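You operate a simulated robot arm through the tools that you are given. There is no shell and no other tool. Be economical: measure what you need, move in short steps, check, and stop when the job is done.

You run a simulated robot arm. Do the job below in one go: nothing can be reset, and whatever is moved stays where it is left.

## Task
Stack the red cube marked "C3" from the top of the purple chest on top of the red cube labelled "T-17". Then put the wooden block from the shelf under the spray booth on the blue folder. Then take the teal card and leave it on the top of the spill locker. The order counts.

Only the result counts: the job must be done as asked and must still hold three seconds after the hand-in. Knocking over, shifting, dropping, spilling or breaking anything else fails it.

## Robot
A 7-joint arm with a fingered hand on a trunk, on a base that drives. Base frame: it is fixed to the floor where the robot stands at the start and does not move with it; the origin is under the middle of the robot, x ahead of it, y to its left, z up. Lengths are in m, angles in degrees, forces in N, time in s.
With the tool pointing down near the work surface it reaches from about 0.1 to 0.66 m from the robot's upright axis, wherever it stands. Its first joint turns from -166.0 to 166.0 degrees. Places, roughly: blue folder [0.5, -2.5, 0.75]; teal card [-1.25, 7, 1.25]; top of the spill locker (46x24 cm) [-1.76, 4.16, 0.92]; wooden block [-0.5, -4.5, 0.5]. Payload 3.4 kg.
Tool frame: the origin (TCP) lies between the finger pads and is the grasp point; the fingertips stand 0.025 m ahead of it; z points along the fingers, y is the line along which they close. The gripper opens to 0.088 m. The gripper's body begins 0.029 m behind the TCP. The gripper is a hand of 3 fingers: y runs from the thumb to the fingers, the wrist lies at [-0.013, -0.106, -0.174] in the tool frame, and closing takes about 1.5 s.
Orientation is told as [roll, pitch, yaw] about the base's x, y, z axes, in that order, counted from this pose: with the fingers straight down and the wrist toward the robot, the tool's x, y and z point along [0, 1, 0], [1, 0, 0] and [0, 0, -1] of the base frame.

## Interface
- The arm moves only by the tool step_arm. Its argument "commands" is a list that holds one entry, the list of rows, each a list of 6 numbers: the shift along the base's x, y, z in m, then the turn, a rotation vector about the base's x, y, z in degrees. In form: [[[x, y, z, wx, wy, wz], ...]]. A call has 1 to 10 rows; each row shifts and turns the commanded pose from where the row before left it. "claw" is the gripper command, from -1 (fully open) to 1 (shut), values between in proportion, set as the call begins (left out, the last holds). Rows are played at 5 a second. More than 0.05 m and 8.6 degrees between two rows, or a gripper value outside its range, and nothing of the call is played. Where a pose cannot be reached the arm comes as near as it can. A force on the tool above 40 N (or 10 N above the force at the start of the call, whichever is more), or a blocked arm, ends the call early, and 0.2 s more pass. Each finger travels about 0.072 m/s and halts on what it meets, pressing with about 21 N; the grip force reading is that of the motor and also rises with nothing between the fingers. The clock runs only during rows and for 0.2 s after the last one: add rows that do not move to give the fingers time. It gives the time, the measured TCP pose, the force on the tool (base axes), the opening and the grip force at its end, in the units of the frame above (readings bear some noise), with the torque about the TCP (base axes, N m) and any sound that the robot's microphone picked up.
- Cameras (640 x 400 px; columns grow to the right, rows downward): "scene" is now at [0.0234, 0.1449, 1.5087]; the picture's right is [-0.15, -0.99, 0.00], its down [-0.68, 0.10, -0.73] and it looks along [0.72, -0.11, -0.69] (base axes); focal length 260 px, centre (320, 200). "wrist" rides on the gripper at [0.058, -0.085, -0.099] in the tool frame; the picture's right is [-0.67, 0.35, -0.66], its down [-0.69, -0.63, 0.37] and it looks along [-0.29, 0.69, 0.66] (tool axes); focal length 261 px, centre (320, 200).
- capture(camera): a new picture of that camera. It takes no simulated time.
- move_column(by): slides the trunk up (or, below 0, down) by that many m; the arm and the scene camera ride with it, the base frame stays. It gives what a move gives, with no picture.
- base_move(legs): drives the robot by 1 to 6 legs, each [ahead, left, turn to the left] in m, m and degrees, along the robot's own axes; the way and the turn of a leg run together, so that a leg with both is an arc; at most 1.5 m and 180 degrees a leg. The arm and the cameras ride along, it lands a little off, and it stops where it bumps. It gives what a move gives.
- set_fingers(index, middle, thumb_bend, thumb_turn): sets how far each is bent, from 0 (flat) to 1 (curled in); at 0.3 the hand is open as for a grip, at 0.7 the pads meet at the TCP. One left out holds its place. A second passes; each finger stops where it meets its share of the squeeze, and holds until it gets a number again. A gripper value or a shape takes the hand back. It gives what a move gives, with no picture; readings hold the bend of each and the force on the fingers (four entries, about 0 where the hand has none), thumb and palm. thumb_turn goes from beside the hand (0) to across from the fingers (1), as for a grip.
- set_grasp(shape): the hand has 3 fingers and takes this shape, open, in about a second: jaw (thumb against the fingers, like two jaws); tri (thumb and two fingers); tip (a fingertip pinch); poke (one finger out to press); point (the index stretched); flat (the hand flat); cup (the hand cupped); fist (a fist). The gripper value then closes the fingers along that shape, each until it touches; the sizes above hold for jaw. It gives what a move gives, with no picture.
- aim_head(pan, tilt): turns the head with the scene camera to pan (to the left, within 155 degrees either way) and tilt (down, from -29 to 69), counted from straight ahead of the robot. It gives what a move gives.
- locate(camera, pixels): for up to 12 pixels [column, row] of the newest picture of that camera ("zoom" is the newest enlarged one), the place [x, y, z] in the base frame of the surface seen there, good to about 0.002 m. It takes no simulated time.
- inspect(camera, box): a new picture of the part [left, top, right, bottom] of that camera's present view, enlarged. It takes no simulated time.
- hand_in(): hands the job in; it is judged then, once.

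Keep the steps short. Do not move on a guess: measure, check each grasp and each placing, and mend mistakes. In all there are 110 turns and 78 pictures (those below and enlarged ones count). Leave the gripper open and the arm clear of the work at the hand-in unless told otherwise, and finish with a single line.

The tools are called after "Call:" as name(argument=value, ...) on one line, values as JSON. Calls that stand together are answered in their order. step_arm: Moves the arm, as the interface text tells. Its arguments: {"type":"object","properties":{"commands":{"type":"array","items":{"type":"array","items":{"type":"array","items":{"type":"number"}}}},"claw":{"type":"number"}},"required":["commands"]} The other tools are called the same way: move_column (by) slides the trunk up or down; set_grasp (shape) gives the hand a shape; set_fingers (index, middle, thumb_bend, thumb_turn) moves the fingers one by one; base_move (legs) drives the base; aim_head (pan, tilt) turns the head that bears the scene camera; capture (camera) takes a picture; locate (camera, pixels) gives the place of the surface under pixels of a picture; inspect (camera, box) takes an enlarged picture of a part of a camera's view; hand_in () hands the job in.

At the start:

```text
t: 0.0
eef_pos: [0.4392, 0.1541, 1.0981]
tcp_rot: [0.0, 0.0, 0.0]
force: [0.5, 0.8, 0.3]
moment: [0.06, 0.0, -0.04]
finger_gap: 0.0876
finger_force: 0.0
shape: jaw
bend: [0.3, 0.3, 0.3, 0.98]
finger forces: [0.0, 0.0, 0.1, 0.1, 0.1, 0.0]
trunk travel left (down, up): [-0.525, 0.065]
robot x, y, heading: [-0.0015, -0.0016, 0.2]
head pan, tilt: [-8.8, 43.2]
```

scene: 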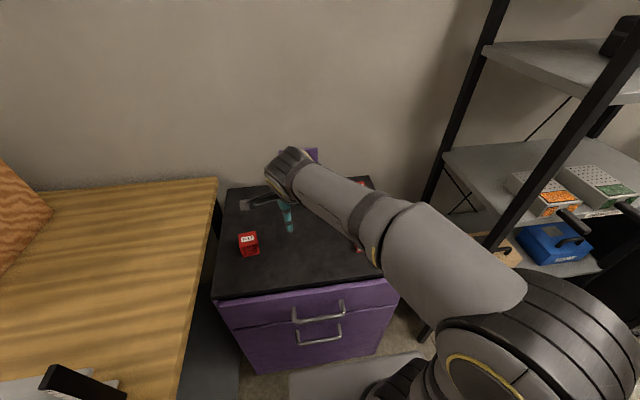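
wrist: 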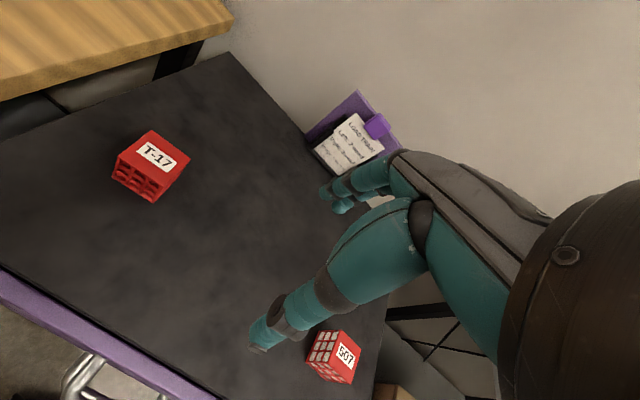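

I see a red T-17 cube at wrist pixel (150,165) and another red cube at (335,357). I'll enlarge both views to read the labels.

Call:
inspect(camera="wrist", box=[240, 300, 400, 400])

Call:
inspect(camera="scene", box=[210, 140, 410, 265])

Call:
locate(camera="wrist", pixels=[[150, 134], [189, 152], [155, 175], [118, 157], [332, 332], [356, 343], [350, 382], [318, 330], [310, 358], [230, 54], [130, 270], [330, 150]])

```text
4.00 times, centred on (320, 350) of wrist
```

zoom: 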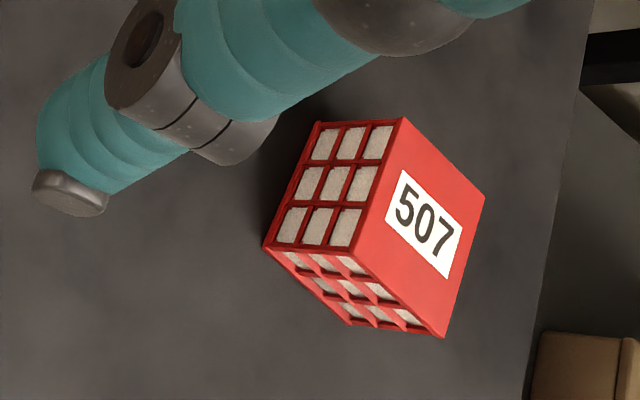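

```text
3.20 times, centred on (310, 202) of scene
```

zoom: 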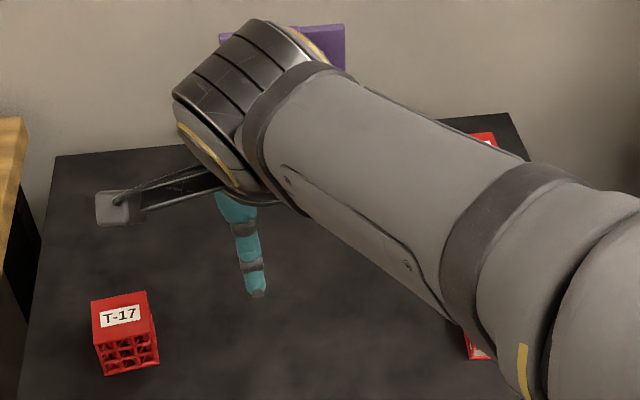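

```text
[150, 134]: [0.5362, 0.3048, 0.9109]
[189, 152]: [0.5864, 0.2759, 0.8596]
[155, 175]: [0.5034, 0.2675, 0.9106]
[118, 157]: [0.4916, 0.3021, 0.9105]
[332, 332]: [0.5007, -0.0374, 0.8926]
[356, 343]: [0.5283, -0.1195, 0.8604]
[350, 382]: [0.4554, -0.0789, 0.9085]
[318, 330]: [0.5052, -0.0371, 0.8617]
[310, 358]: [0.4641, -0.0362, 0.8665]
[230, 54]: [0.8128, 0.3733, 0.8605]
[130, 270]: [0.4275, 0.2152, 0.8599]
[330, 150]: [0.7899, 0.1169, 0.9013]
```

The near cube reads 507, so C3 must be the one at scene (360,185), partly hidden by the arm. I'll swing the hand left and back to clear the view.

Call:
step_arm(commands=[[[-0.02, 0.045, 0.0, 0, 0, 0], [-0.02, 0.045, 0.0, 0, 0, 0], [-0.02, 0.045, 0, 0, 0, 0], [-0.02, 0.045, 0, 0, 0, 0], [-0.02, 0.045, 0, 0, 0, 0], [0, 0, 0, 0, 0, 0]]])

Call:
aim_head(pan=-15, tilt=40)

Call:
capture(camera="scene")

```text
t: 1.4
eef_pos: [0.3389, 0.3775, 1.098]
tcp_rot: [0.0, -0.1, 0.0]
force: [0.0, -0.2, -0.3]
moment: [0.0, 0.01, 0.0]
finger_gap: 0.0874
finger_force: 0.0
shape: jaw
bend: [0.3, 0.3, 0.3, 0.98]
finger forces: [0.0, 0.0, 0.0, 0.0, 0.0, 0.0]
trunk travel left (down, up): [-0.525, 0.065]
robot x, y, heading: [0.0037, 0.001, 0.0]
head pan, tilt: [-8.8, 43.2]
```

```text
t: 2.1
eef_pos: [0.3399, 0.3782, 1.0991]
tcp_rot: [0.0, 0.0, -0.1]
force: [0.4, -0.3, -0.7]
moment: [0.01, 0.02, -0.01]
finger_gap: 0.0878
finger_force: 0.1
shape: jaw
bend: [0.3, 0.3, 0.3, 0.98]
finger forces: [0.0, 0.0, 0.0, 0.0, 0.1, 0.0]
trunk travel left (down, up): [-0.525, 0.065]
robot x, y, heading: [0.0002, 0.0002, 0.0]
head pan, tilt: [-15.0, 40.0]
```

```text
73 pictures are left
```

scene: 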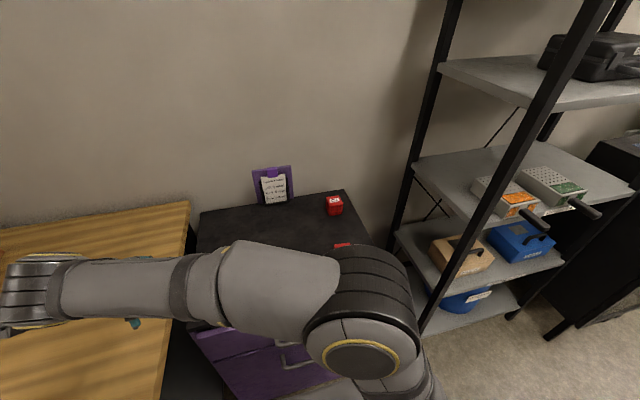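

The far cube is now visible at (334,205). I'll enlarge it and locate its surfaces.

Call:
inspect(camera="scene", box=[302, 185, 366, 225])

Call:
inspect(camera="scene", box=[245, 160, 301, 208])

```text
10.00 times, centred on (334, 205) of scene
```

zoom: 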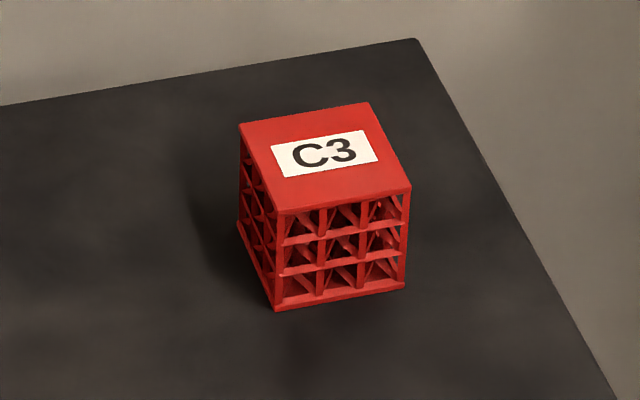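

```text
8.33 times, centred on (273, 184) of scene
```

zoom: 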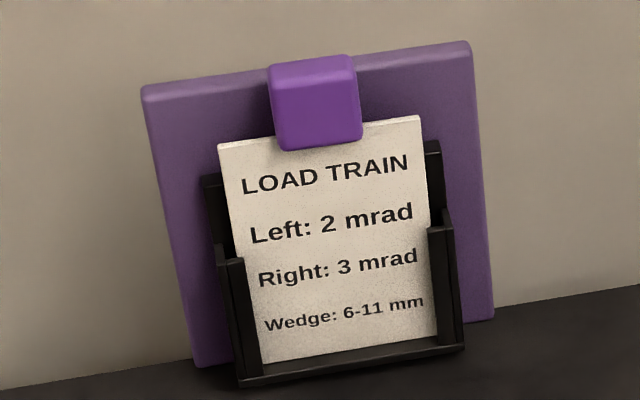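

I'll locate C3's top corners from the scene picture.

Call:
inspect(camera="scene", box=[302, 185, 366, 225])

Call:
locate(camera="zoom", pixels=[[244, 127], [366, 107], [405, 186], [282, 207], [326, 152], [278, 306], [400, 285], [345, 250], [450, 200]])

Call:
locate(camera="scene", pixels=[[289, 198], [258, 205], [270, 170], [345, 191], [200, 212]])

```text
10.00 times, centred on (334, 205) of scene
```

zoom: 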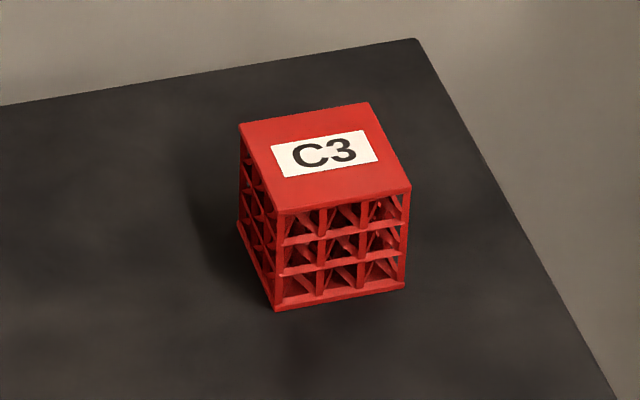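

```text
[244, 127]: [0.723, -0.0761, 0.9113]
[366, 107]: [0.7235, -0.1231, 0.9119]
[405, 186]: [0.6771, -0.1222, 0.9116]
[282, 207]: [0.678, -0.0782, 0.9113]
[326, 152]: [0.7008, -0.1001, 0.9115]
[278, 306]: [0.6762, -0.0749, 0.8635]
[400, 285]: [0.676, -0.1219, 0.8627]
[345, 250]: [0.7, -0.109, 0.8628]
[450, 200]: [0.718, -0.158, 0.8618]
```

```text
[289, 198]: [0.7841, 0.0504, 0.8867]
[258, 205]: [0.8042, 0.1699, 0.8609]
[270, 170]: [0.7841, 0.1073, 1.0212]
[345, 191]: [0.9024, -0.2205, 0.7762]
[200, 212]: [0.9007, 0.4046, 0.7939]
```

C3 is centred at (0.700,-0.100), 5 cm, square to the axes, top at 0.911. That's out of reach by 5 cm, so I check room for driving ahead.

Call:
aim_head(pan=10, tilt=66)

Call:
capture(camera="scene")

Call:
capture(camera="wrist")

```text
t: 3.0
eef_pos: [0.3392, 0.3778, 1.0987]
tcp_rot: [0.0, 0.0, 0.0]
force: [-0.1, 0.2, 0.2]
moment: [0.04, -0.03, -0.02]
finger_gap: 0.0877
finger_force: 0.1
shape: jaw
bend: [0.3, 0.3, 0.3, 0.98]
finger forces: [0.0, 0.0, 0.0, 0.1, 0.0, 0.0]
trunk travel left (down, up): [-0.525, 0.065]
robot x, y, heading: [0.0036, 0.0012, -0.1]
head pan, tilt: [10.0, 66.0]
```

```text
69 pictures are left
```

scene: 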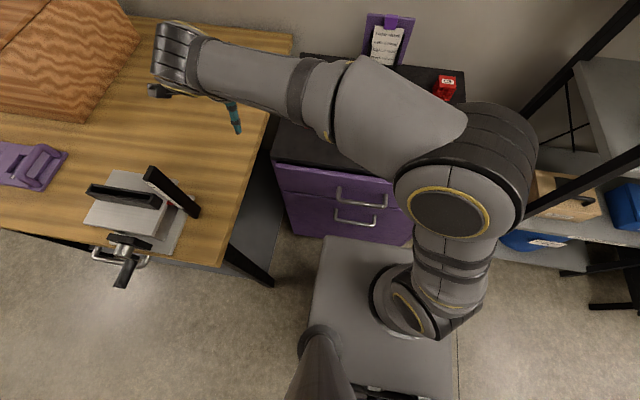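

```text
68 pictures are left
```

wrist: 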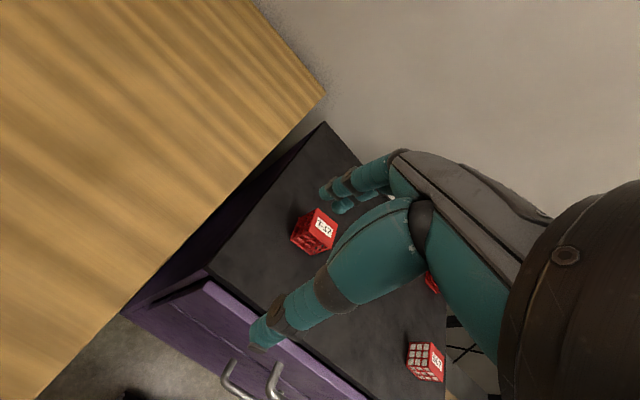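

I'll measure the gap between the base front (340,240) and the chest drawer handles (360,222).

Call:
locate(camera="scene", pixels=[[340, 240], [400, 246], [365, 223], [365, 203], [280, 163], [300, 234], [450, 212], [268, 280], [250, 230]])

Call:
inspect(camera="wrist", box=[284, 198, 348, 262])

Call:
locate(camera="wrist", pixels=[[312, 209], [337, 222], [321, 236], [297, 221]])

```text
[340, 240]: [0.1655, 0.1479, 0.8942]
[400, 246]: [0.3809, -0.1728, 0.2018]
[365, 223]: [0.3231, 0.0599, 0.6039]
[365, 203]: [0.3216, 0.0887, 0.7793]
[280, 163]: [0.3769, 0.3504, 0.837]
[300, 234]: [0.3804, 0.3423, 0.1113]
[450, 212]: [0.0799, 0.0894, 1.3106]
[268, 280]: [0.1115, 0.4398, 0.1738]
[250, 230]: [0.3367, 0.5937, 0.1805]
```

```text
6.25 times, centred on (316, 230) of wrist
```

zoom: 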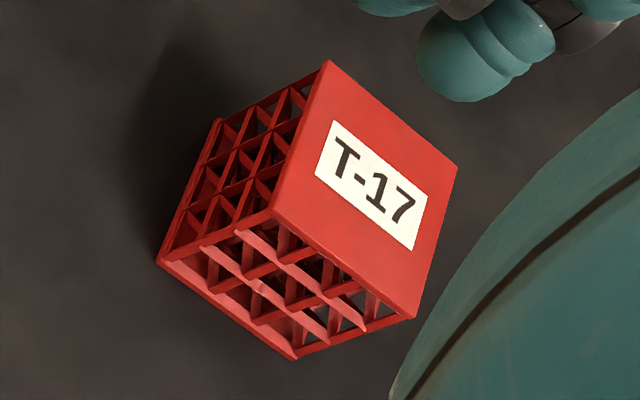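

```text
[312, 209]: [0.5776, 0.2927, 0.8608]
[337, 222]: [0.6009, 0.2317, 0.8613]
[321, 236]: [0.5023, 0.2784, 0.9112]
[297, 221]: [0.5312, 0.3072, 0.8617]
```

Handles stand at x 0.32, robot front at 0.166: 8 cm ahead is safe. First, T-17's corners from the enlarged view.

Call:
locate(camera="zoom", pixels=[[330, 70], [452, 169], [410, 310], [279, 211], [365, 190]])

Call:
base_move(legs=[[0.08, 0, 0]])

```text
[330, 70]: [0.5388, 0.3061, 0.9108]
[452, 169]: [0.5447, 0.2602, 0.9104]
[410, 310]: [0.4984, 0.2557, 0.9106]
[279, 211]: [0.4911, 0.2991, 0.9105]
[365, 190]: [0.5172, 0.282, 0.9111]
```

```text
t: 4.0
eef_pos: [0.4199, 0.3787, 1.0987]
tcp_rot: [0.1, 0.0, 0.0]
force: [-0.9, -0.1, 1.3]
moment: [-0.01, -0.02, 0.01]
finger_gap: 0.0876
finger_force: 0.2
shape: jaw
bend: [0.3, 0.3, 0.3, 0.98]
finger forces: [0.0, 0.1, 0.0, 0.0, 0.0, 0.1]
trunk travel left (down, up): [-0.525, 0.065]
robot x, y, heading: [0.0805, -0.0011, -0.3]
head pan, tilt: [10.0, 66.0]
```

T-17 is centred at (0.518,0.280), yawed about 7°. Now I move over to y=-0.10 first, then ahead to x=0.70, staying at z 1.10.

Call:
step_arm(commands=[[[0, -0.048, 0, 0, 0, 0], [0, -0.048, 0, 0, 0, 0], [0, -0.048, 0, 0, 0, 0], [0, -0.048, 0, 0, 0, 0], [0, -0.048, 0, 0, 0, 0], [0, -0.048, 0, 0, 0, 0], [0, -0.048, 0, 0, 0, 0], [0, -0.048, 0, 0, 0, 0], [0, -0.048, 0, 0, 0, 0], [0, -0.047, 0, 0, 0, 0]]], claw=-1)

Call:
step_arm(commands=[[[0.045, 0, 0, 0, 0, 0], [0.045, 0, 0, 0, 0, 0], [0.045, 0, 0, 0, 0, 0], [0.045, 0, 0, 0, 0, 0], [0.05, 0, 0, 0, 0, 0], [0.05, 0, 0, 0, 0, 0], [0, 0, -0.04, 0, 0, 0], [0, 0, -0.04, 0, 0, 0], [0, 0, 0, 0, 0, 0]]])

Call:
capture(camera="wrist")

Call:
capture(camera="scene")

```text
t: 6.2
eef_pos: [0.4171, -0.1007, 1.0965]
tcp_rot: [0.0, 0.1, 0.0]
force: [0.3, 0.4, 0.9]
moment: [0.01, 0.0, 0.0]
finger_gap: 0.0878
finger_force: 0.1
shape: jaw
bend: [0.3, 0.3, 0.3, 0.98]
finger forces: [0.0, 0.0, 0.1, 0.0, 0.0, 0.0]
trunk travel left (down, up): [-0.525, 0.065]
robot x, y, heading: [0.076, -0.0007, -0.1]
head pan, tilt: [10.0, 66.0]
```

```text
t: 8.2
eef_pos: [0.6985, -0.1002, 1.0161]
tcp_rot: [0.0, 0.1, 0.0]
force: [1.3, -1.4, 0.1]
moment: [0.02, 0.01, -0.03]
finger_gap: 0.0875
finger_force: 0.0
shape: jaw
bend: [0.3, 0.3, 0.3, 0.98]
finger forces: [0.0, 0.0, 0.1, 0.1, 0.0, 0.1]
trunk travel left (down, up): [-0.525, 0.065]
robot x, y, heading: [0.0783, -0.0019, 0.0]
head pan, tilt: [10.0, 66.0]
```

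```text
66 pictures are left
```

wrist: 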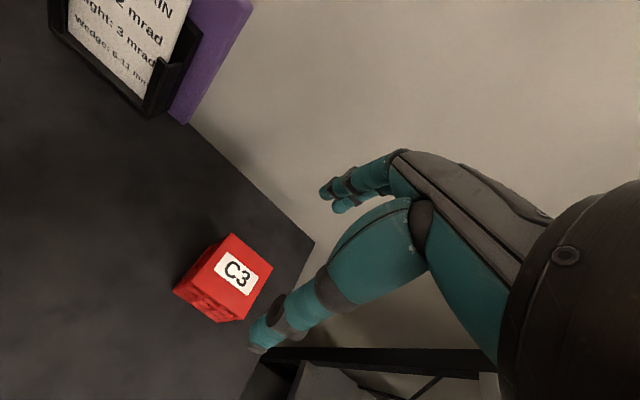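

```text
65 pictures are left
```

scene: 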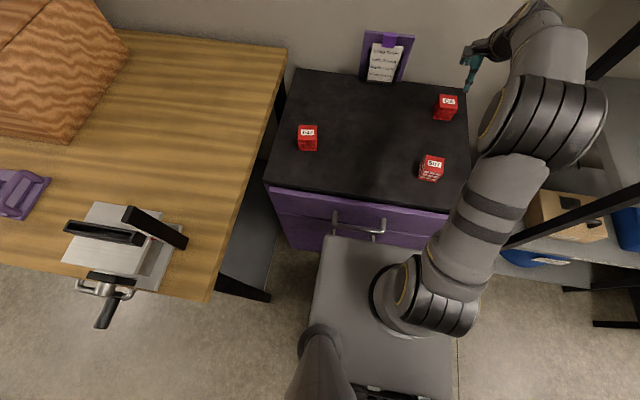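

The hand is above C3, but the elbow at (580,110) is near the shelf post. I'll measure the arm-to-post clearance.

Call:
locate(camera="scene", pixels=[[600, 105], [560, 160], [540, 90], [625, 45], [605, 65], [590, 207], [520, 238], [600, 150], [545, 40], [575, 170]])

Call:
locate(camera="wrist", pixels=[[236, 273], [234, 238], [270, 266], [230, 310], [180, 285], [315, 245]])

```text
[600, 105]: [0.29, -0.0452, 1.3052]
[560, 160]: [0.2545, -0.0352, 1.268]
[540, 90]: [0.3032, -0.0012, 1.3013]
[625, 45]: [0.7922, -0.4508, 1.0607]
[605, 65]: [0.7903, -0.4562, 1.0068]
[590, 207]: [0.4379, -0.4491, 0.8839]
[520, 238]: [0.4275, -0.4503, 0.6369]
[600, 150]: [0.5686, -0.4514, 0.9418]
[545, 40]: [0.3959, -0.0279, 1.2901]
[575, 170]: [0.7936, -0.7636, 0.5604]
```

```text
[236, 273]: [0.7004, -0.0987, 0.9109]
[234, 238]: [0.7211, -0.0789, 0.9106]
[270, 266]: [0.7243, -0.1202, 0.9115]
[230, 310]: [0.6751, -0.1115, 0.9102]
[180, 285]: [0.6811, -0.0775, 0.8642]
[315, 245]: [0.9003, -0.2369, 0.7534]
```

Elbow is 35 cm from the shelf, and C3 is centred at (0.700,-0.0995). I descend to z 0.897, then close.

Call:
step_arm(commands=[[[0.001, 0.0005, -0.04, 0, 0, 0], [0, 0, -0.04, 0, 0, 0], [0, 0, -0.02, 0, 0, 0], [0, 0, -0.019, 0, 0, 0], [0, 0, 0, 0, 0, 0]]])

Call:
capture(camera="wrist")

```text
t: 9.4
eef_pos: [0.7014, -0.1027, 0.8988]
tcp_rot: [0.0, 0.0, 0.0]
force: [0.1, 0.4, 0.3]
moment: [0.01, 0.03, 0.02]
finger_gap: 0.0877
finger_force: 0.1
shape: jaw
bend: [0.3, 0.3, 0.3, 0.98]
finger forces: [0.1, 0.1, 0.1, 0.1, 0.1, 0.0]
trunk travel left (down, up): [-0.525, 0.065]
robot x, y, heading: [0.0787, -0.0035, -0.1]
head pan, tilt: [10.0, 66.0]
```

```text
64 pictures are left
```

wrist: 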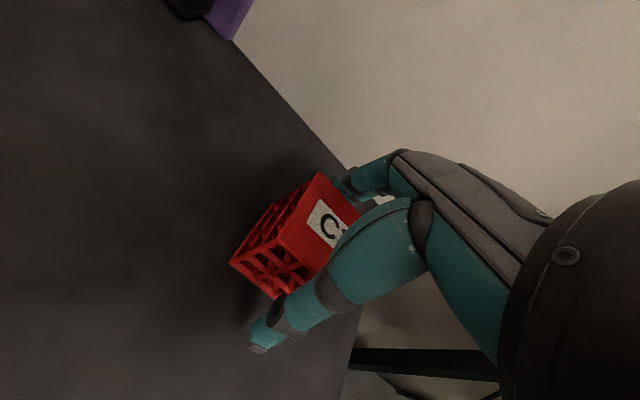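

The cube sits between the thumb and fingers. I close gently to full.

Call:
step_arm(commands=[[[0, 0.001, 0, 0, 0, 0], [0, 0, 0, 0, 0, 0], [0, 0, 0, 0, 0, 0], [0, 0, 0, 0, 0, 0], [0, 0, 0, 0, 0, 0], [0, 0, 0, 0, 0, 0], [0, 0, 0, 0, 0, 0], [0, 0, 0, 0, 0, 0]]], claw=1)

Call:
step_arm(commands=[[[0, 0, 0.02, 0, 0, 0], [0, 0, 0.03, 0, 0, 0], [0, 0, 0.04, 0, 0, 0], [0, 0, 0.04, 0, 0, 0], [0, 0, 0, 0, 0, 0]]])

Call:
capture(camera="wrist")

```text
t: 11.2
eef_pos: [0.7014, -0.1008, 0.8982]
tcp_rot: [0.0, -0.1, -0.1]
force: [-0.1, 0.2, -0.2]
moment: [0.01, 0.02, -0.01]
finger_gap: 0.044
finger_force: 20.9
shape: jaw
bend: [0.74, 0.45, 0.68, 1.0]
finger forces: [12.3, 6.8, 0.1, 0.0, 19.0, 0.0]
trunk travel left (down, up): [-0.525, 0.065]
robot x, y, heading: [0.0795, 0.0006, 0.2]
head pan, tilt: [10.0, 66.0]
```

```text
t: 12.4
eef_pos: [0.7004, -0.099, 1.0301]
tcp_rot: [0.1, 0.1, 0.0]
force: [0.7, -0.4, -0.3]
moment: [0.03, 0.0, 0.0]
finger_gap: 0.0439
finger_force: 20.9
shape: jaw
bend: [0.74, 0.45, 0.68, 1.0]
finger forces: [12.3, 6.7, 0.0, 0.1, 19.1, 0.0]
trunk travel left (down, up): [-0.525, 0.065]
robot x, y, heading: [0.0766, -0.0049, 0.2]
head pan, tilt: [10.0, 66.0]
```

```text
63 pictures are left
```

wrist: 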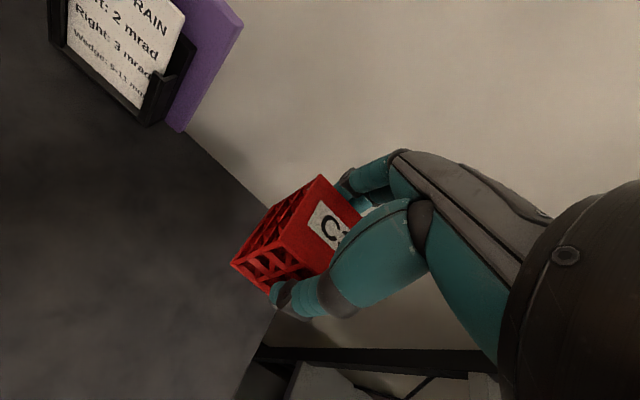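

C3 is held. I check how it sits in the hand.

Call:
inspect(camera="wrist", box=[220, 160, 380, 320])

Call:
inspect(camera="scene", box=[400, 0, 560, 140])

```text
2.50 times, centred on (300, 240) of wrist
```

zoom: 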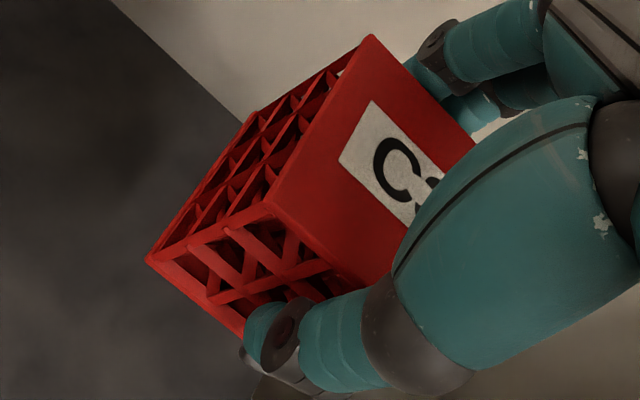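

```text
2.86 times, centred on (480, 70) of scene
```

zoom: 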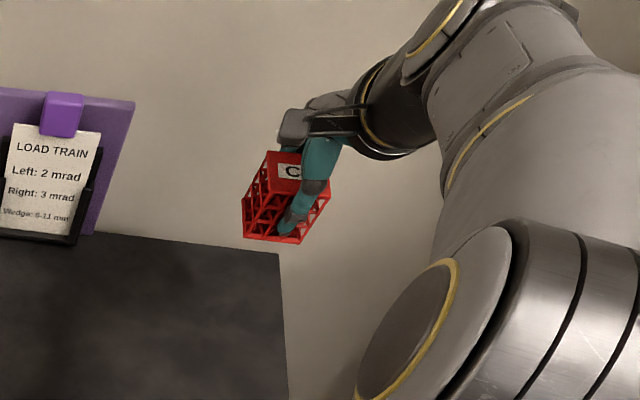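

Call:
locate(camera="wrist", pixels=[[320, 177], [283, 240], [300, 209], [323, 272], [345, 194], [312, 215], [235, 264], [270, 292]])

```text
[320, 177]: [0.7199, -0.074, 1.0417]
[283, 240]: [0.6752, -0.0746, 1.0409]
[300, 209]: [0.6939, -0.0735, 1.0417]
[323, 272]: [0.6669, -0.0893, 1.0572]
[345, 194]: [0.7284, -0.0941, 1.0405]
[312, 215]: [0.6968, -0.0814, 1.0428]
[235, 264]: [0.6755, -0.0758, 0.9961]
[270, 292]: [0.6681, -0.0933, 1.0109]
```

Cube is upright; centre matches TCP. I carry it to (0.519,0.280), back first then left, at z 1.05, yawing 7°.

Call:
step_arm(commands=[[[-0.045, 0, 0.02, 0, 0, 0], [-0.045, 0, 0, 0, 0, 0], [-0.045, 0, 0, 0, 0, 0], [-0.046, 0, 0, 0, 0, 0], [0, 0.045, 0, 0, 0, 1], [0, 0.045, 0, 0, 0, 1], [0, 0.045, 0, 0, 0, 1], [0, 0.045, 0, 0, 0, 1], [0, 0.045, 0, 0, 0, 1], [0, 0.045, 0, 0, 0, 1]]])

Call:
step_arm(commands=[[[0, 0.045, 0, 0, 0, 1], [0, 0.045, 0, 0, 0, 0], [0, 0.019, 0, 0, 0, 0], [0, 0, -0.03, 0, 0, 0], [0, 0, -0.03, 0, 0, 0], [0, 0, 0, 0, 0, 0], [0, 0, 0, 0, 0, 0]]])

Call:
capture(camera="wrist")

Call:
capture(camera="scene")

```text
t: 14.6
eef_pos: [0.522, 0.1706, 1.0497]
tcp_rot: [-0.2, 0.0, 6.2]
force: [0.5, 0.1, -1.3]
moment: [0.01, 0.03, 0.0]
finger_gap: 0.0439
finger_force: 21.4
shape: jaw
bend: [0.74, 0.45, 0.68, 1.0]
finger forces: [12.3, 6.8, 0.1, 0.1, 19.0, 0.0]
trunk travel left (down, up): [-0.525, 0.065]
robot x, y, heading: [0.0809, -0.0018, 0.1]
head pan, tilt: [10.0, 66.0]
```

```text
t: 16.2
eef_pos: [0.5203, 0.2783, 0.9881]
tcp_rot: [0.1, -0.1, 7.0]
force: [-0.7, 0.2, 0.2]
moment: [0.01, -0.01, -0.01]
finger_gap: 0.0443
finger_force: 20.9
shape: jaw
bend: [0.74, 0.45, 0.68, 1.0]
finger forces: [12.3, 6.7, 0.0, 0.0, 19.0, 0.0]
trunk travel left (down, up): [-0.525, 0.065]
robot x, y, heading: [0.0788, 0.0003, 0.0]
head pan, tilt: [10.0, 66.0]
```

```text
60 pictures are left
```

wrist: 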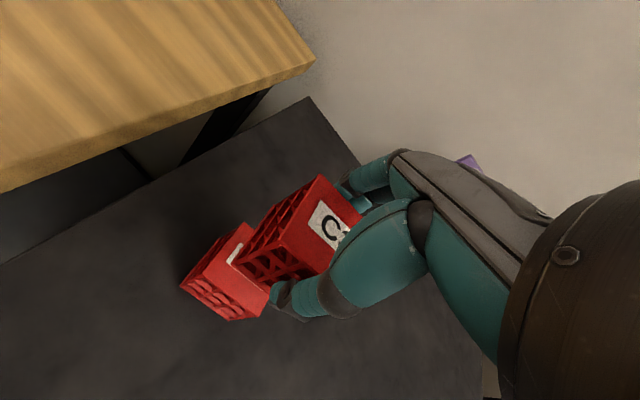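

```text
59 pictures are left
```

scene: 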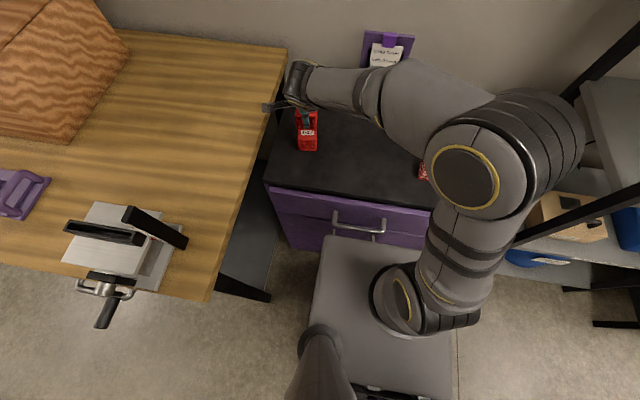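

I check C3's pose above T-17.

Call:
locate(camera="wrist", pixels=[[320, 177], [283, 240], [300, 209], [345, 194], [236, 263], [232, 318], [184, 287], [262, 312]])

Call:
inspect(camera="wrist", box=[172, 165, 372, 325])

```text
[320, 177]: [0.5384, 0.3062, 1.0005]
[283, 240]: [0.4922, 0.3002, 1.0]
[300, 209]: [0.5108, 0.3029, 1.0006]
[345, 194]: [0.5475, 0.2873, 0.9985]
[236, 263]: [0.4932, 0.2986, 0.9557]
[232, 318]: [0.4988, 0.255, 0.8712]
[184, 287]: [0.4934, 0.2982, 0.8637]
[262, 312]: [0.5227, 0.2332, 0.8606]
```

```text
2.50 times, centred on (272, 245) of wrist
```

zoom: 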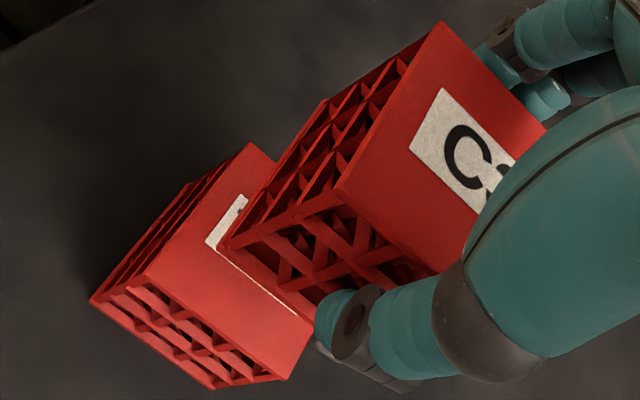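

C3 lines up with T-17 within a millimetre; gap is 0.0395. I lower it in short steps.

Call:
step_arm(commands=[[[0, 0, -0.02, 0, 0, 0], [0, 0, -0.012, 0, 0, 0], [0, 0, -0.005, 0, 0, 0], [0, 0, 0, 0, 0, 0]]])

Call:
step_arm(commands=[[[0, 0, -0.001, 0, 0, 0], [0, 0, -0.001, 0, 0, 0], [0, 0, 0, 0, 0, 0]]])

Call:
capture(camera="wrist")

Call:
locate(camera="wrist", pixels=[[320, 177], [283, 240], [300, 209], [345, 194]])

```text
t: 17.2
eef_pos: [0.5207, 0.2801, 0.9509]
tcp_rot: [0.0, 0.0, 7.1]
force: [0.1, 0.2, -0.3]
moment: [0.01, 0.04, 0.0]
finger_gap: 0.0436
finger_force: 20.8
shape: jaw
bend: [0.74, 0.45, 0.68, 1.0]
finger forces: [12.3, 6.7, 0.0, 0.1, 18.9, 0.0]
trunk travel left (down, up): [-0.525, 0.065]
robot x, y, heading: [0.0807, 0.0011, 0.0]
head pan, tilt: [10.0, 66.0]
```

```text
t: 18.0
eef_pos: [0.5204, 0.2802, 0.9504]
tcp_rot: [0.0, 0.0, 7.0]
force: [0.3, -0.2, 0.0]
moment: [0.0, -0.01, 0.03]
finger_gap: 0.0439
finger_force: 21.0
shape: jaw
bend: [0.74, 0.45, 0.68, 1.0]
finger forces: [12.4, 6.7, 0.1, 0.1, 19.0, 0.0]
trunk travel left (down, up): [-0.525, 0.065]
robot x, y, heading: [0.0757, -0.0018, -0.1]
head pan, tilt: [10.0, 66.0]
```

```text
57 pictures are left
```

wrist: 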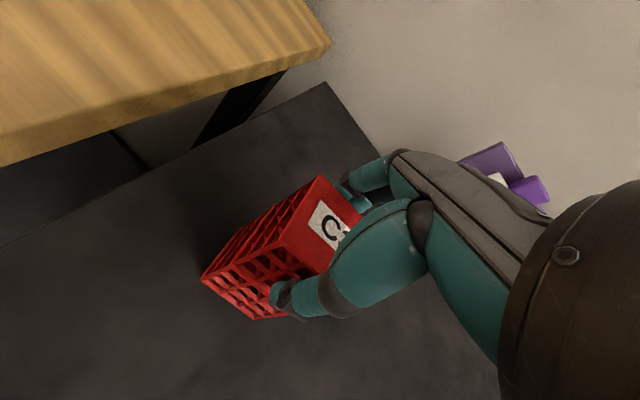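

```text
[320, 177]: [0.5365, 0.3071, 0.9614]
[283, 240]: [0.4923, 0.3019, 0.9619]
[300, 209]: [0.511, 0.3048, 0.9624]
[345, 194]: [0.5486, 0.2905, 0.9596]
```

About 1 mm gap remains; I lower a bit more until the force shows contact.

Call:
step_arm(commands=[[[0, -0.001, -0.001, 0, 0, 0], [0, 0, -0.0005, 0, 0, 0], [0, 0, 0, 0, 0, 0]]])

```text
t: 18.8
eef_pos: [0.521, 0.2782, 0.9485]
tcp_rot: [0.0, 0.0, 6.9]
force: [0.0, 0.3, 0.2]
moment: [-0.05, -0.03, 0.0]
finger_gap: 0.0443
finger_force: 21.2
shape: jaw
bend: [0.74, 0.45, 0.68, 1.0]
finger forces: [12.4, 6.8, 0.0, 0.1, 19.1, 0.1]
trunk travel left (down, up): [-0.525, 0.065]
robot x, y, heading: [0.0787, -0.0016, -0.1]
head pan, tilt: [10.0, 66.0]
```

Call:
step_arm(commands=[[[0, 0, -0.0007, 0, 0, 0], [0, 0, 0, 0, 0, 0], [0, 0, 0, 0, 0, 0]]])

```text
t: 19.6
eef_pos: [0.5205, 0.2793, 0.947]
tcp_rot: [0.1, 0.0, 7.1]
force: [-0.3, 1.0, 3.0]
moment: [0.02, -0.04, 0.03]
finger_gap: 0.0442
finger_force: 21.2
shape: jaw
bend: [0.74, 0.45, 0.68, 1.0]
finger forces: [12.5, 6.9, 0.0, 0.0, 19.5, 0.0]
trunk travel left (down, up): [-0.525, 0.065]
robot x, y, heading: [0.0838, -0.0019, 0.0]
head pan, tilt: [10.0, 66.0]
```

Contact (3 N upward). I open the hand.

Call:
step_arm(commands=[[[0, 0, 0, 0, 0, 0], [0, 0, 0, 0, 0, 0], [0, 0, 0, 0, 0, 0], [0, 0, 0, 0, 0, 0], [0, 0, 0, 0, 0, 0], [0, 0, 0, 0, 0, 0], [0, 0, 0, 0, 0, 0]]], claw=-1)

Call:
capture(camera="wrist")

```text
t: 21.2
eef_pos: [0.5214, 0.2792, 0.9469]
tcp_rot: [0.0, 0.0, 7.1]
force: [0.8, 0.2, -0.8]
moment: [-0.01, 0.0, 0.03]
finger_gap: 0.0877
finger_force: 0.1
shape: jaw
bend: [0.3, 0.3, 0.3, 0.98]
finger forces: [0.1, 0.1, 0.0, 0.0, 0.0, 0.0]
trunk travel left (down, up): [-0.525, 0.065]
robot x, y, heading: [0.0786, 0.0021, -0.2]
head pan, tilt: [10.0, 66.0]
```

```text
56 pictures are left
```

wrist: 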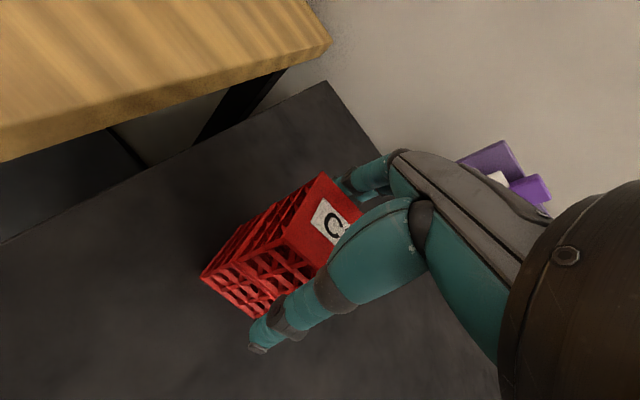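

Released and clear. I lift straight up, then retract the arm for driving, and check the stack.

Call:
step_arm(commands=[[[0, 0, 0.03, 0, 0, 0], [0, 0, 0.04, 0, 0, 0], [0, 0, 0.05, 0, 0, 0], [0, 0, 0.05, 0, 0, 0], [0, -0.03, 0.03, 0, 0, -1], [-0.03, -0.04, 0, 0, 0, -2], [-0.03, -0.04, 0, 0, 0, -2], [-0.03, -0.04, 0, 0, 0, -2], [-0.03, -0.04, 0, 0, 0, 0], [0, 0, 0, 0, 0, 0]]])

Call:
capture(camera="scene")

Call:
locate(camera="scene", pixels=[[308, 118], [307, 143]])

```text
t: 23.4
eef_pos: [0.3996, 0.088, 1.1445]
tcp_rot: [-0.1, 0.5, 0.0]
force: [0.0, 0.2, -0.5]
moment: [0.02, 0.0, 0.0]
finger_gap: 0.0879
finger_force: 0.1
shape: jaw
bend: [0.3, 0.3, 0.3, 0.98]
finger forces: [0.1, 0.1, 0.1, 0.1, 0.0, 0.0]
trunk travel left (down, up): [-0.525, 0.065]
robot x, y, heading: [0.08, 0.0014, 0.0]
head pan, tilt: [10.0, 66.0]
```

```text
55 pictures are left
```

scene: 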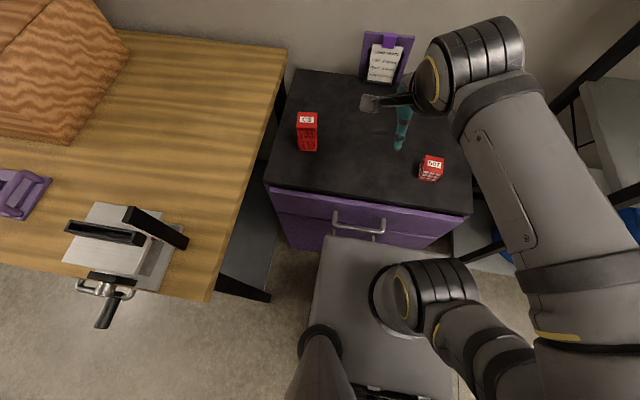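

```text
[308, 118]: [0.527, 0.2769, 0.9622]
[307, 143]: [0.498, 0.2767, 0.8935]
```

The stack stands (top 0.962). Next the wooden block: I look to the right and behind before driving.

Call:
aim_head(pan=-90, tilt=25)

Call:
capture(camera="scene")

Call:
aim_head(pan=-150, tilt=25)

Call:
capture(camera="scene")

```text
t: 25.2
eef_pos: [0.3994, 0.087, 1.144]
tcp_rot: [-0.1, 0.2, 0.0]
force: [0.7, -0.1, 0.4]
moment: [0.01, 0.0, 0.02]
finger_gap: 0.0878
finger_force: 0.1
shape: jaw
bend: [0.3, 0.3, 0.3, 0.98]
finger forces: [0.0, 0.0, 0.1, 0.1, 0.0, 0.0]
trunk travel left (down, up): [-0.525, 0.065]
robot x, y, heading: [0.0815, -0.0025, -0.0]
head pan, tilt: [-90.0, 25.0]
```

```text
54 pictures are left
```

scene: 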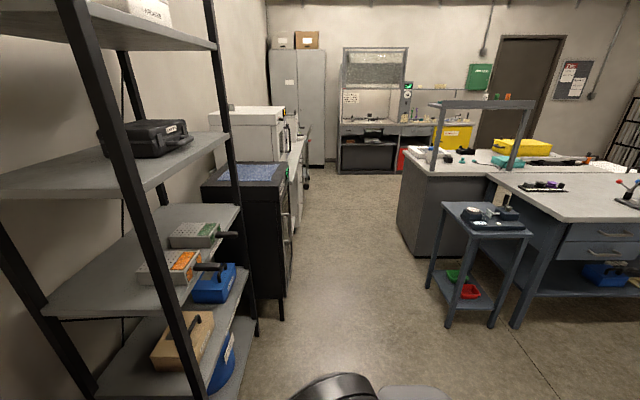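

```text
t: 26.5
eef_pos: [0.3998, 0.0882, 1.1453]
tcp_rot: [-0.1, 0.4, 0.0]
force: [0.3, 0.1, 1.0]
moment: [-0.01, 0.05, -0.01]
finger_gap: 0.0877
finger_force: 0.1
shape: jaw
bend: [0.3, 0.3, 0.3, 0.98]
finger forces: [0.0, 0.1, 0.1, 0.0, 0.0, 0.0]
trunk travel left (down, up): [-0.525, 0.065]
robot x, y, heading: [0.0834, -0.0019, -0.1]
head pan, tilt: [-150.0, 25.0]
```

```text
53 pictures are left
```

scene: 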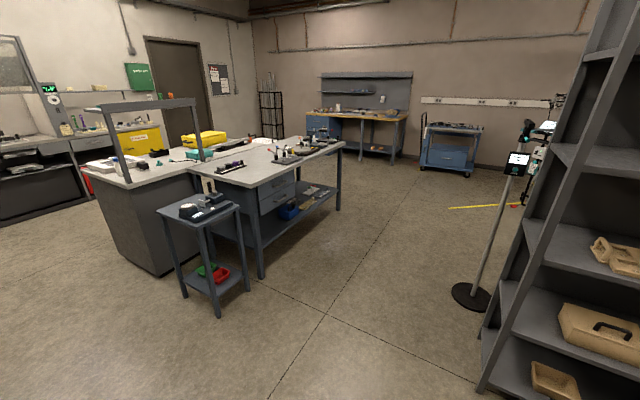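

The spray booth stands at (375,90) in the rightward view. I look right again and locate obstacles for the drive.

Call:
aim_head(pan=-90, tilt=25)

Call:
inspect(camera="scene", box=[200, 40, 440, 190])

Call:
capture(camera="scene")

Call:
locate(camera="scene", pixels=[[256, 336], [281, 318], [292, 228], [305, 183], [325, 166], [340, 174], [370, 140], [365, 168], [398, 228], [400, 172], [447, 322], [415, 256]])

```text
t: 27.8
eef_pos: [0.4009, 0.088, 1.1438]
tcp_rot: [0.0, 0.4, 0.0]
force: [-0.5, 0.6, 0.0]
moment: [0.04, -0.02, -0.01]
finger_gap: 0.0877
finger_force: 0.0
shape: jaw
bend: [0.3, 0.3, 0.3, 0.98]
finger forces: [0.0, 0.1, 0.0, 0.0, 0.0, 0.0]
trunk travel left (down, up): [-0.525, 0.065]
robot x, y, heading: [0.0812, -0.0017, 0.2]
head pan, tilt: [-90.0, 25.0]
```

```text
2.67 times, centred on (320, 115) of scene
```

zoom: 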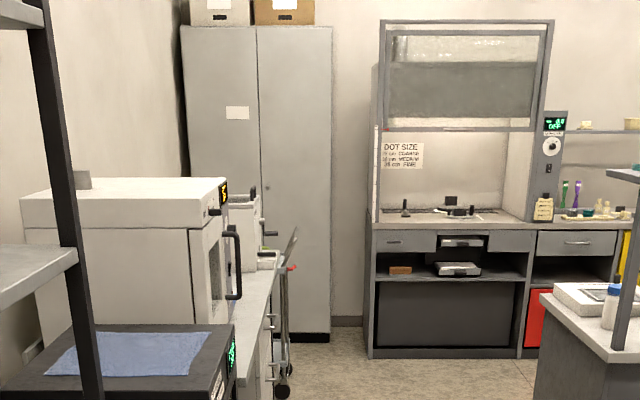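

```text
51 pictures are left
```

scene: 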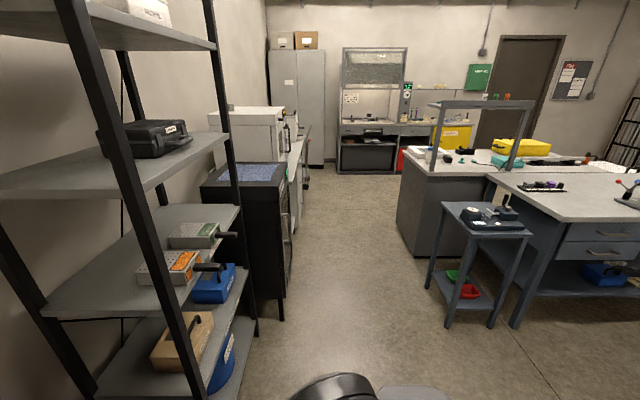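

```text
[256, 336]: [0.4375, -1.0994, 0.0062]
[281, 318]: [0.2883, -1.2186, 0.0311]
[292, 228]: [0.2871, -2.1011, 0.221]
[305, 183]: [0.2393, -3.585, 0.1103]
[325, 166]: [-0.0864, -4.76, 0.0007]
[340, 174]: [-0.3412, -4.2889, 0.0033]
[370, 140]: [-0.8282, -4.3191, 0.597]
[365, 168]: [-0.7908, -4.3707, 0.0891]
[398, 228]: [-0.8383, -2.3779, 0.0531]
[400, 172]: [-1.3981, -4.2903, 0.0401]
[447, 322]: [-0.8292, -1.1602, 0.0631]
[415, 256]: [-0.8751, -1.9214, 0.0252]
```

The aisle runs from x≈0.24 to −0.83; I'll drive down its middle (x≈-0.28). First back off from the chest and check how far the elbow sticks out.

Call:
base_move(legs=[[-0.36, 0, 0]])

Call:
aim_head(pan=-35, tilt=60)

Call:
capture(camera="scene")

Call:
locate(camera="scene", pixels=[[320, 200], [360, 250], [400, 300], [300, 150], [250, 200], [420, 250], [380, 200], [340, 320]])

```text
t: 30.1
eef_pos: [0.0388, 0.089, 1.1455]
tcp_rot: [-0.1, 0.2, 0.2]
force: [-0.4, 0.0, 0.4]
moment: [0.02, 0.02, 0.01]
finger_gap: 0.0877
finger_force: 0.1
shape: jaw
bend: [0.3, 0.3, 0.3, 0.98]
finger forces: [0.1, 0.0, 0.0, 0.0, 0.0, 0.1]
trunk travel left (down, up): [-0.525, 0.065]
robot x, y, heading: [-0.2817, -0.0029, 0.3]
head pan, tilt: [-90.0, 25.0]
```

```text
t: 31.4
eef_pos: [0.04, 0.0891, 1.1448]
tcp_rot: [-0.1, 0.4, 0.2]
force: [-0.4, 0.3, -0.1]
moment: [-0.03, 0.01, -0.01]
finger_gap: 0.0875
finger_force: 0.1
shape: jaw
bend: [0.3, 0.3, 0.3, 0.98]
finger forces: [0.0, 0.0, 0.0, 0.0, 0.0, 0.1]
trunk travel left (down, up): [-0.525, 0.065]
robot x, y, heading: [-0.2855, -0.0048, 0.3]
head pan, tilt: [-35.0, 60.0]
```

```text
50 pictures are left
```

scene: 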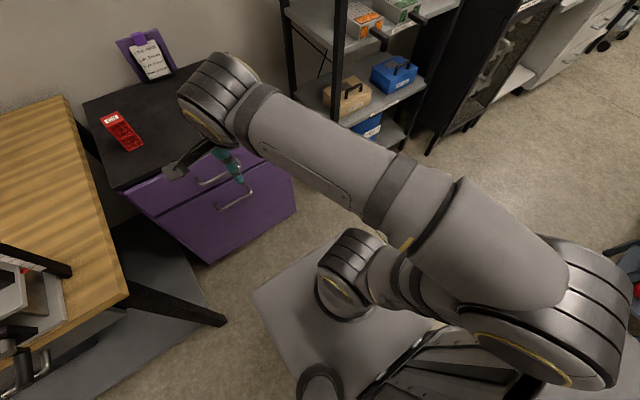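

```text
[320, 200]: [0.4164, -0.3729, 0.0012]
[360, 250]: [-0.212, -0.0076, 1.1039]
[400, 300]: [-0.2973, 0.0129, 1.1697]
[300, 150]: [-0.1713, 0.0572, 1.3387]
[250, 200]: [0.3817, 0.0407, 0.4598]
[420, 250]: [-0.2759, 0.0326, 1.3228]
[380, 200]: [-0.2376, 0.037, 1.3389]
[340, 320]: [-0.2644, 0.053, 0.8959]
```

The arm is compact around the axis. I turn right 90° and drive down the aisle to y≈-3.2.

Call:
base_move(legs=[[0, 0, -90.3], [1.1, 0, 0], [1.1, 0, 0], [1.0, 0, 0]])

Call:
aim_head(pan=15, tilt=40)

Call:
capture(camera="scene")

```text
t: 50.9
eef_pos: [-0.2003, -3.5297, 1.1444]
tcp_rot: [-0.1, 0.4, -90.1]
force: [-0.5, -0.5, 0.4]
moment: [0.01, 0.02, -0.01]
finger_gap: 0.0876
finger_force: 0.1
shape: jaw
bend: [0.3, 0.3, 0.3, 0.98]
finger forces: [0.1, 0.0, 0.1, 0.0, 0.1, 0.1]
trunk travel left (down, up): [-0.525, 0.065]
robot x, y, heading: [-0.2875, -3.2119, -90.0]
head pan, tilt: [-35.0, 60.0]
```

```text
t: 52.0
eef_pos: [-0.2, -3.5304, 1.1445]
tcp_rot: [-0.1, 0.3, -90.1]
force: [-0.5, 1.0, -0.4]
moment: [0.0, 0.06, -0.02]
finger_gap: 0.0877
finger_force: 0.0
shape: jaw
bend: [0.3, 0.3, 0.3, 0.98]
finger forces: [0.0, 0.0, 0.0, 0.0, 0.0, 0.0]
trunk travel left (down, up): [-0.525, 0.065]
robot x, y, heading: [-0.2882, -3.2119, -90.0]
head pan, tilt: [15.0, 40.0]
```

```text
49 pictures are left
```

scene: 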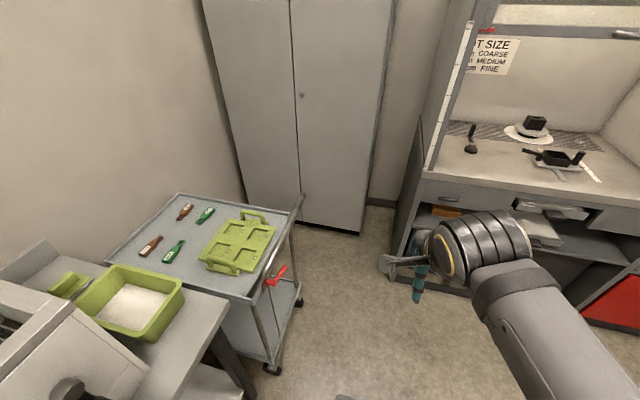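

The hand hides the shelf. I lower the trunk 0.4 m for a low view into the shelf and shift the hand right a bit.

Call:
move_column(by=-0.4)

Call:
aim_head(pan=-10, tilt=25)

Call:
capture(camera="scene")

Call:
capture(camera="wrist")

```text
t: 53.2
eef_pos: [-0.2201, -3.4927, 0.9925]
tcp_rot: [-5.4, 15.5, -91.6]
force: [-0.2, -0.2, 1.2]
moment: [0.06, -0.04, 0.02]
finger_gap: 0.0879
finger_force: 0.0
shape: jaw
bend: [0.3, 0.3, 0.3, 0.98]
finger forces: [0.0, 0.0, 0.0, 0.0, 0.1, 0.1]
trunk travel left (down, up): [-0.475, 0.115]
robot x, y, heading: [-0.291, -3.2093, -89.9]
head pan, tilt: [15.0, 40.0]
stopped: the arm was blocked; the commanded pose is now the measured one
```

```text
t: 54.1
eef_pos: [-0.2204, -3.4937, 0.9933]
tcp_rot: [-5.4, 15.4, -91.6]
force: [0.2, 0.5, 0.1]
moment: [-0.02, 0.0, -0.03]
finger_gap: 0.0877
finger_force: 0.0
shape: jaw
bend: [0.3, 0.3, 0.3, 0.98]
finger forces: [0.1, 0.1, 0.0, 0.0, 0.0, 0.0]
trunk travel left (down, up): [-0.475, 0.115]
robot x, y, heading: [-0.29, -3.2069, -90.3]
head pan, tilt: [-10.0, 25.0]
```

```text
48 pictures are left
```

scene: 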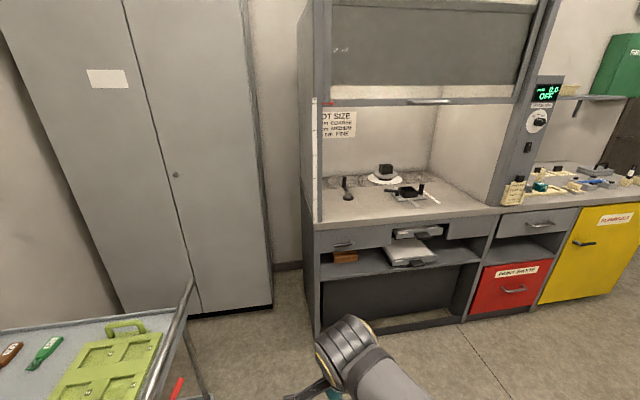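

```text
47 pictures are left
```

wrist: 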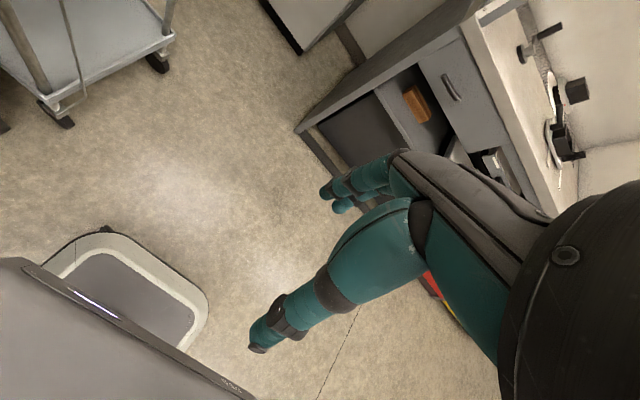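

The arm was blocked against the robot's own body when lowered; I'll extend it before lowering. The block is at scene (345,257); I enlarge and measure it.

Call:
inspect(camera="scene", box=[300, 215, 460, 315])

Call:
locate(camera="zoom", pixels=[[136, 152], [232, 152], [136, 185], [232, 185], [185, 145], [150, 205], [80, 165], [160, 130], [70, 60], [380, 90], [350, 180], [150, 260]])

```text
4.00 times, centred on (380, 265) of scene
```

zoom: 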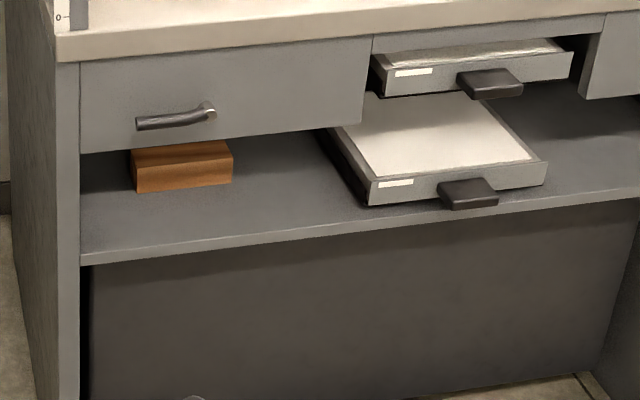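

```text
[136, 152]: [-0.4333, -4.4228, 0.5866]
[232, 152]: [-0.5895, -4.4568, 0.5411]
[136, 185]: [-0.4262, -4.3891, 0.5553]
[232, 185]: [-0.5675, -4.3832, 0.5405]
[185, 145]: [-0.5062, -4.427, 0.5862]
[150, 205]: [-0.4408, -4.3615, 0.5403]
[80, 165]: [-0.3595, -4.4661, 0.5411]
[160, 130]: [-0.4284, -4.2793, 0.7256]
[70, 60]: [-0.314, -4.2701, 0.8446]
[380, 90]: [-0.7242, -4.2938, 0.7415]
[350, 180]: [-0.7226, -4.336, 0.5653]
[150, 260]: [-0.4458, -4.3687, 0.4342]
```

Block top is at 0.586, shelf at 0.541, block front at y -4.39. I first free the arm: extend it forward, right the hand, then check.

Call:
step_arm(commands=[[[0, -0.03, 0.03, -3.9, -1.4, 0], [0, -0.04, 0.02, -3.9, -1.4, 0], [0, -0.04, 0, -3.9, -1.3, 0.8], [0, -0.04, 0, -3.8, -1.3, 0.8], [0, -0.04, 0, 0, 0, 0], [0, 0, 0, 0, 0, 0]]])

Call:
move_column(by=-0.15)

```text
t: 55.5
eef_pos: [-0.219, -3.6855, 1.0478]
tcp_rot: [0.4, -0.5, -89.2]
force: [0.3, -0.2, -0.7]
moment: [-0.02, 0.01, 0.0]
finger_gap: 0.0876
finger_force: 0.1
shape: jaw
bend: [0.3, 0.3, 0.3, 0.98]
finger forces: [0.1, 0.0, 0.0, 0.0, 0.0, 0.1]
trunk travel left (down, up): [-0.475, 0.115]
robot x, y, heading: [-0.2899, -3.2119, -89.8]
head pan, tilt: [-10.0, 25.0]
```

```text
t: 57.2
eef_pos: [-0.2187, -3.6858, 0.8968]
tcp_rot: [0.5, -0.6, -89.3]
force: [-0.2, 0.1, 0.0]
moment: [-0.02, 0.0, -0.02]
finger_gap: 0.0877
finger_force: 0.1
shape: jaw
bend: [0.3, 0.3, 0.3, 0.98]
finger forces: [0.0, 0.0, 0.0, 0.1, 0.1, 0.0]
trunk travel left (down, up): [-0.325, 0.265]
robot x, y, heading: [-0.2858, -3.2126, -90.1]
head pan, tilt: [-10.0, 25.0]
```

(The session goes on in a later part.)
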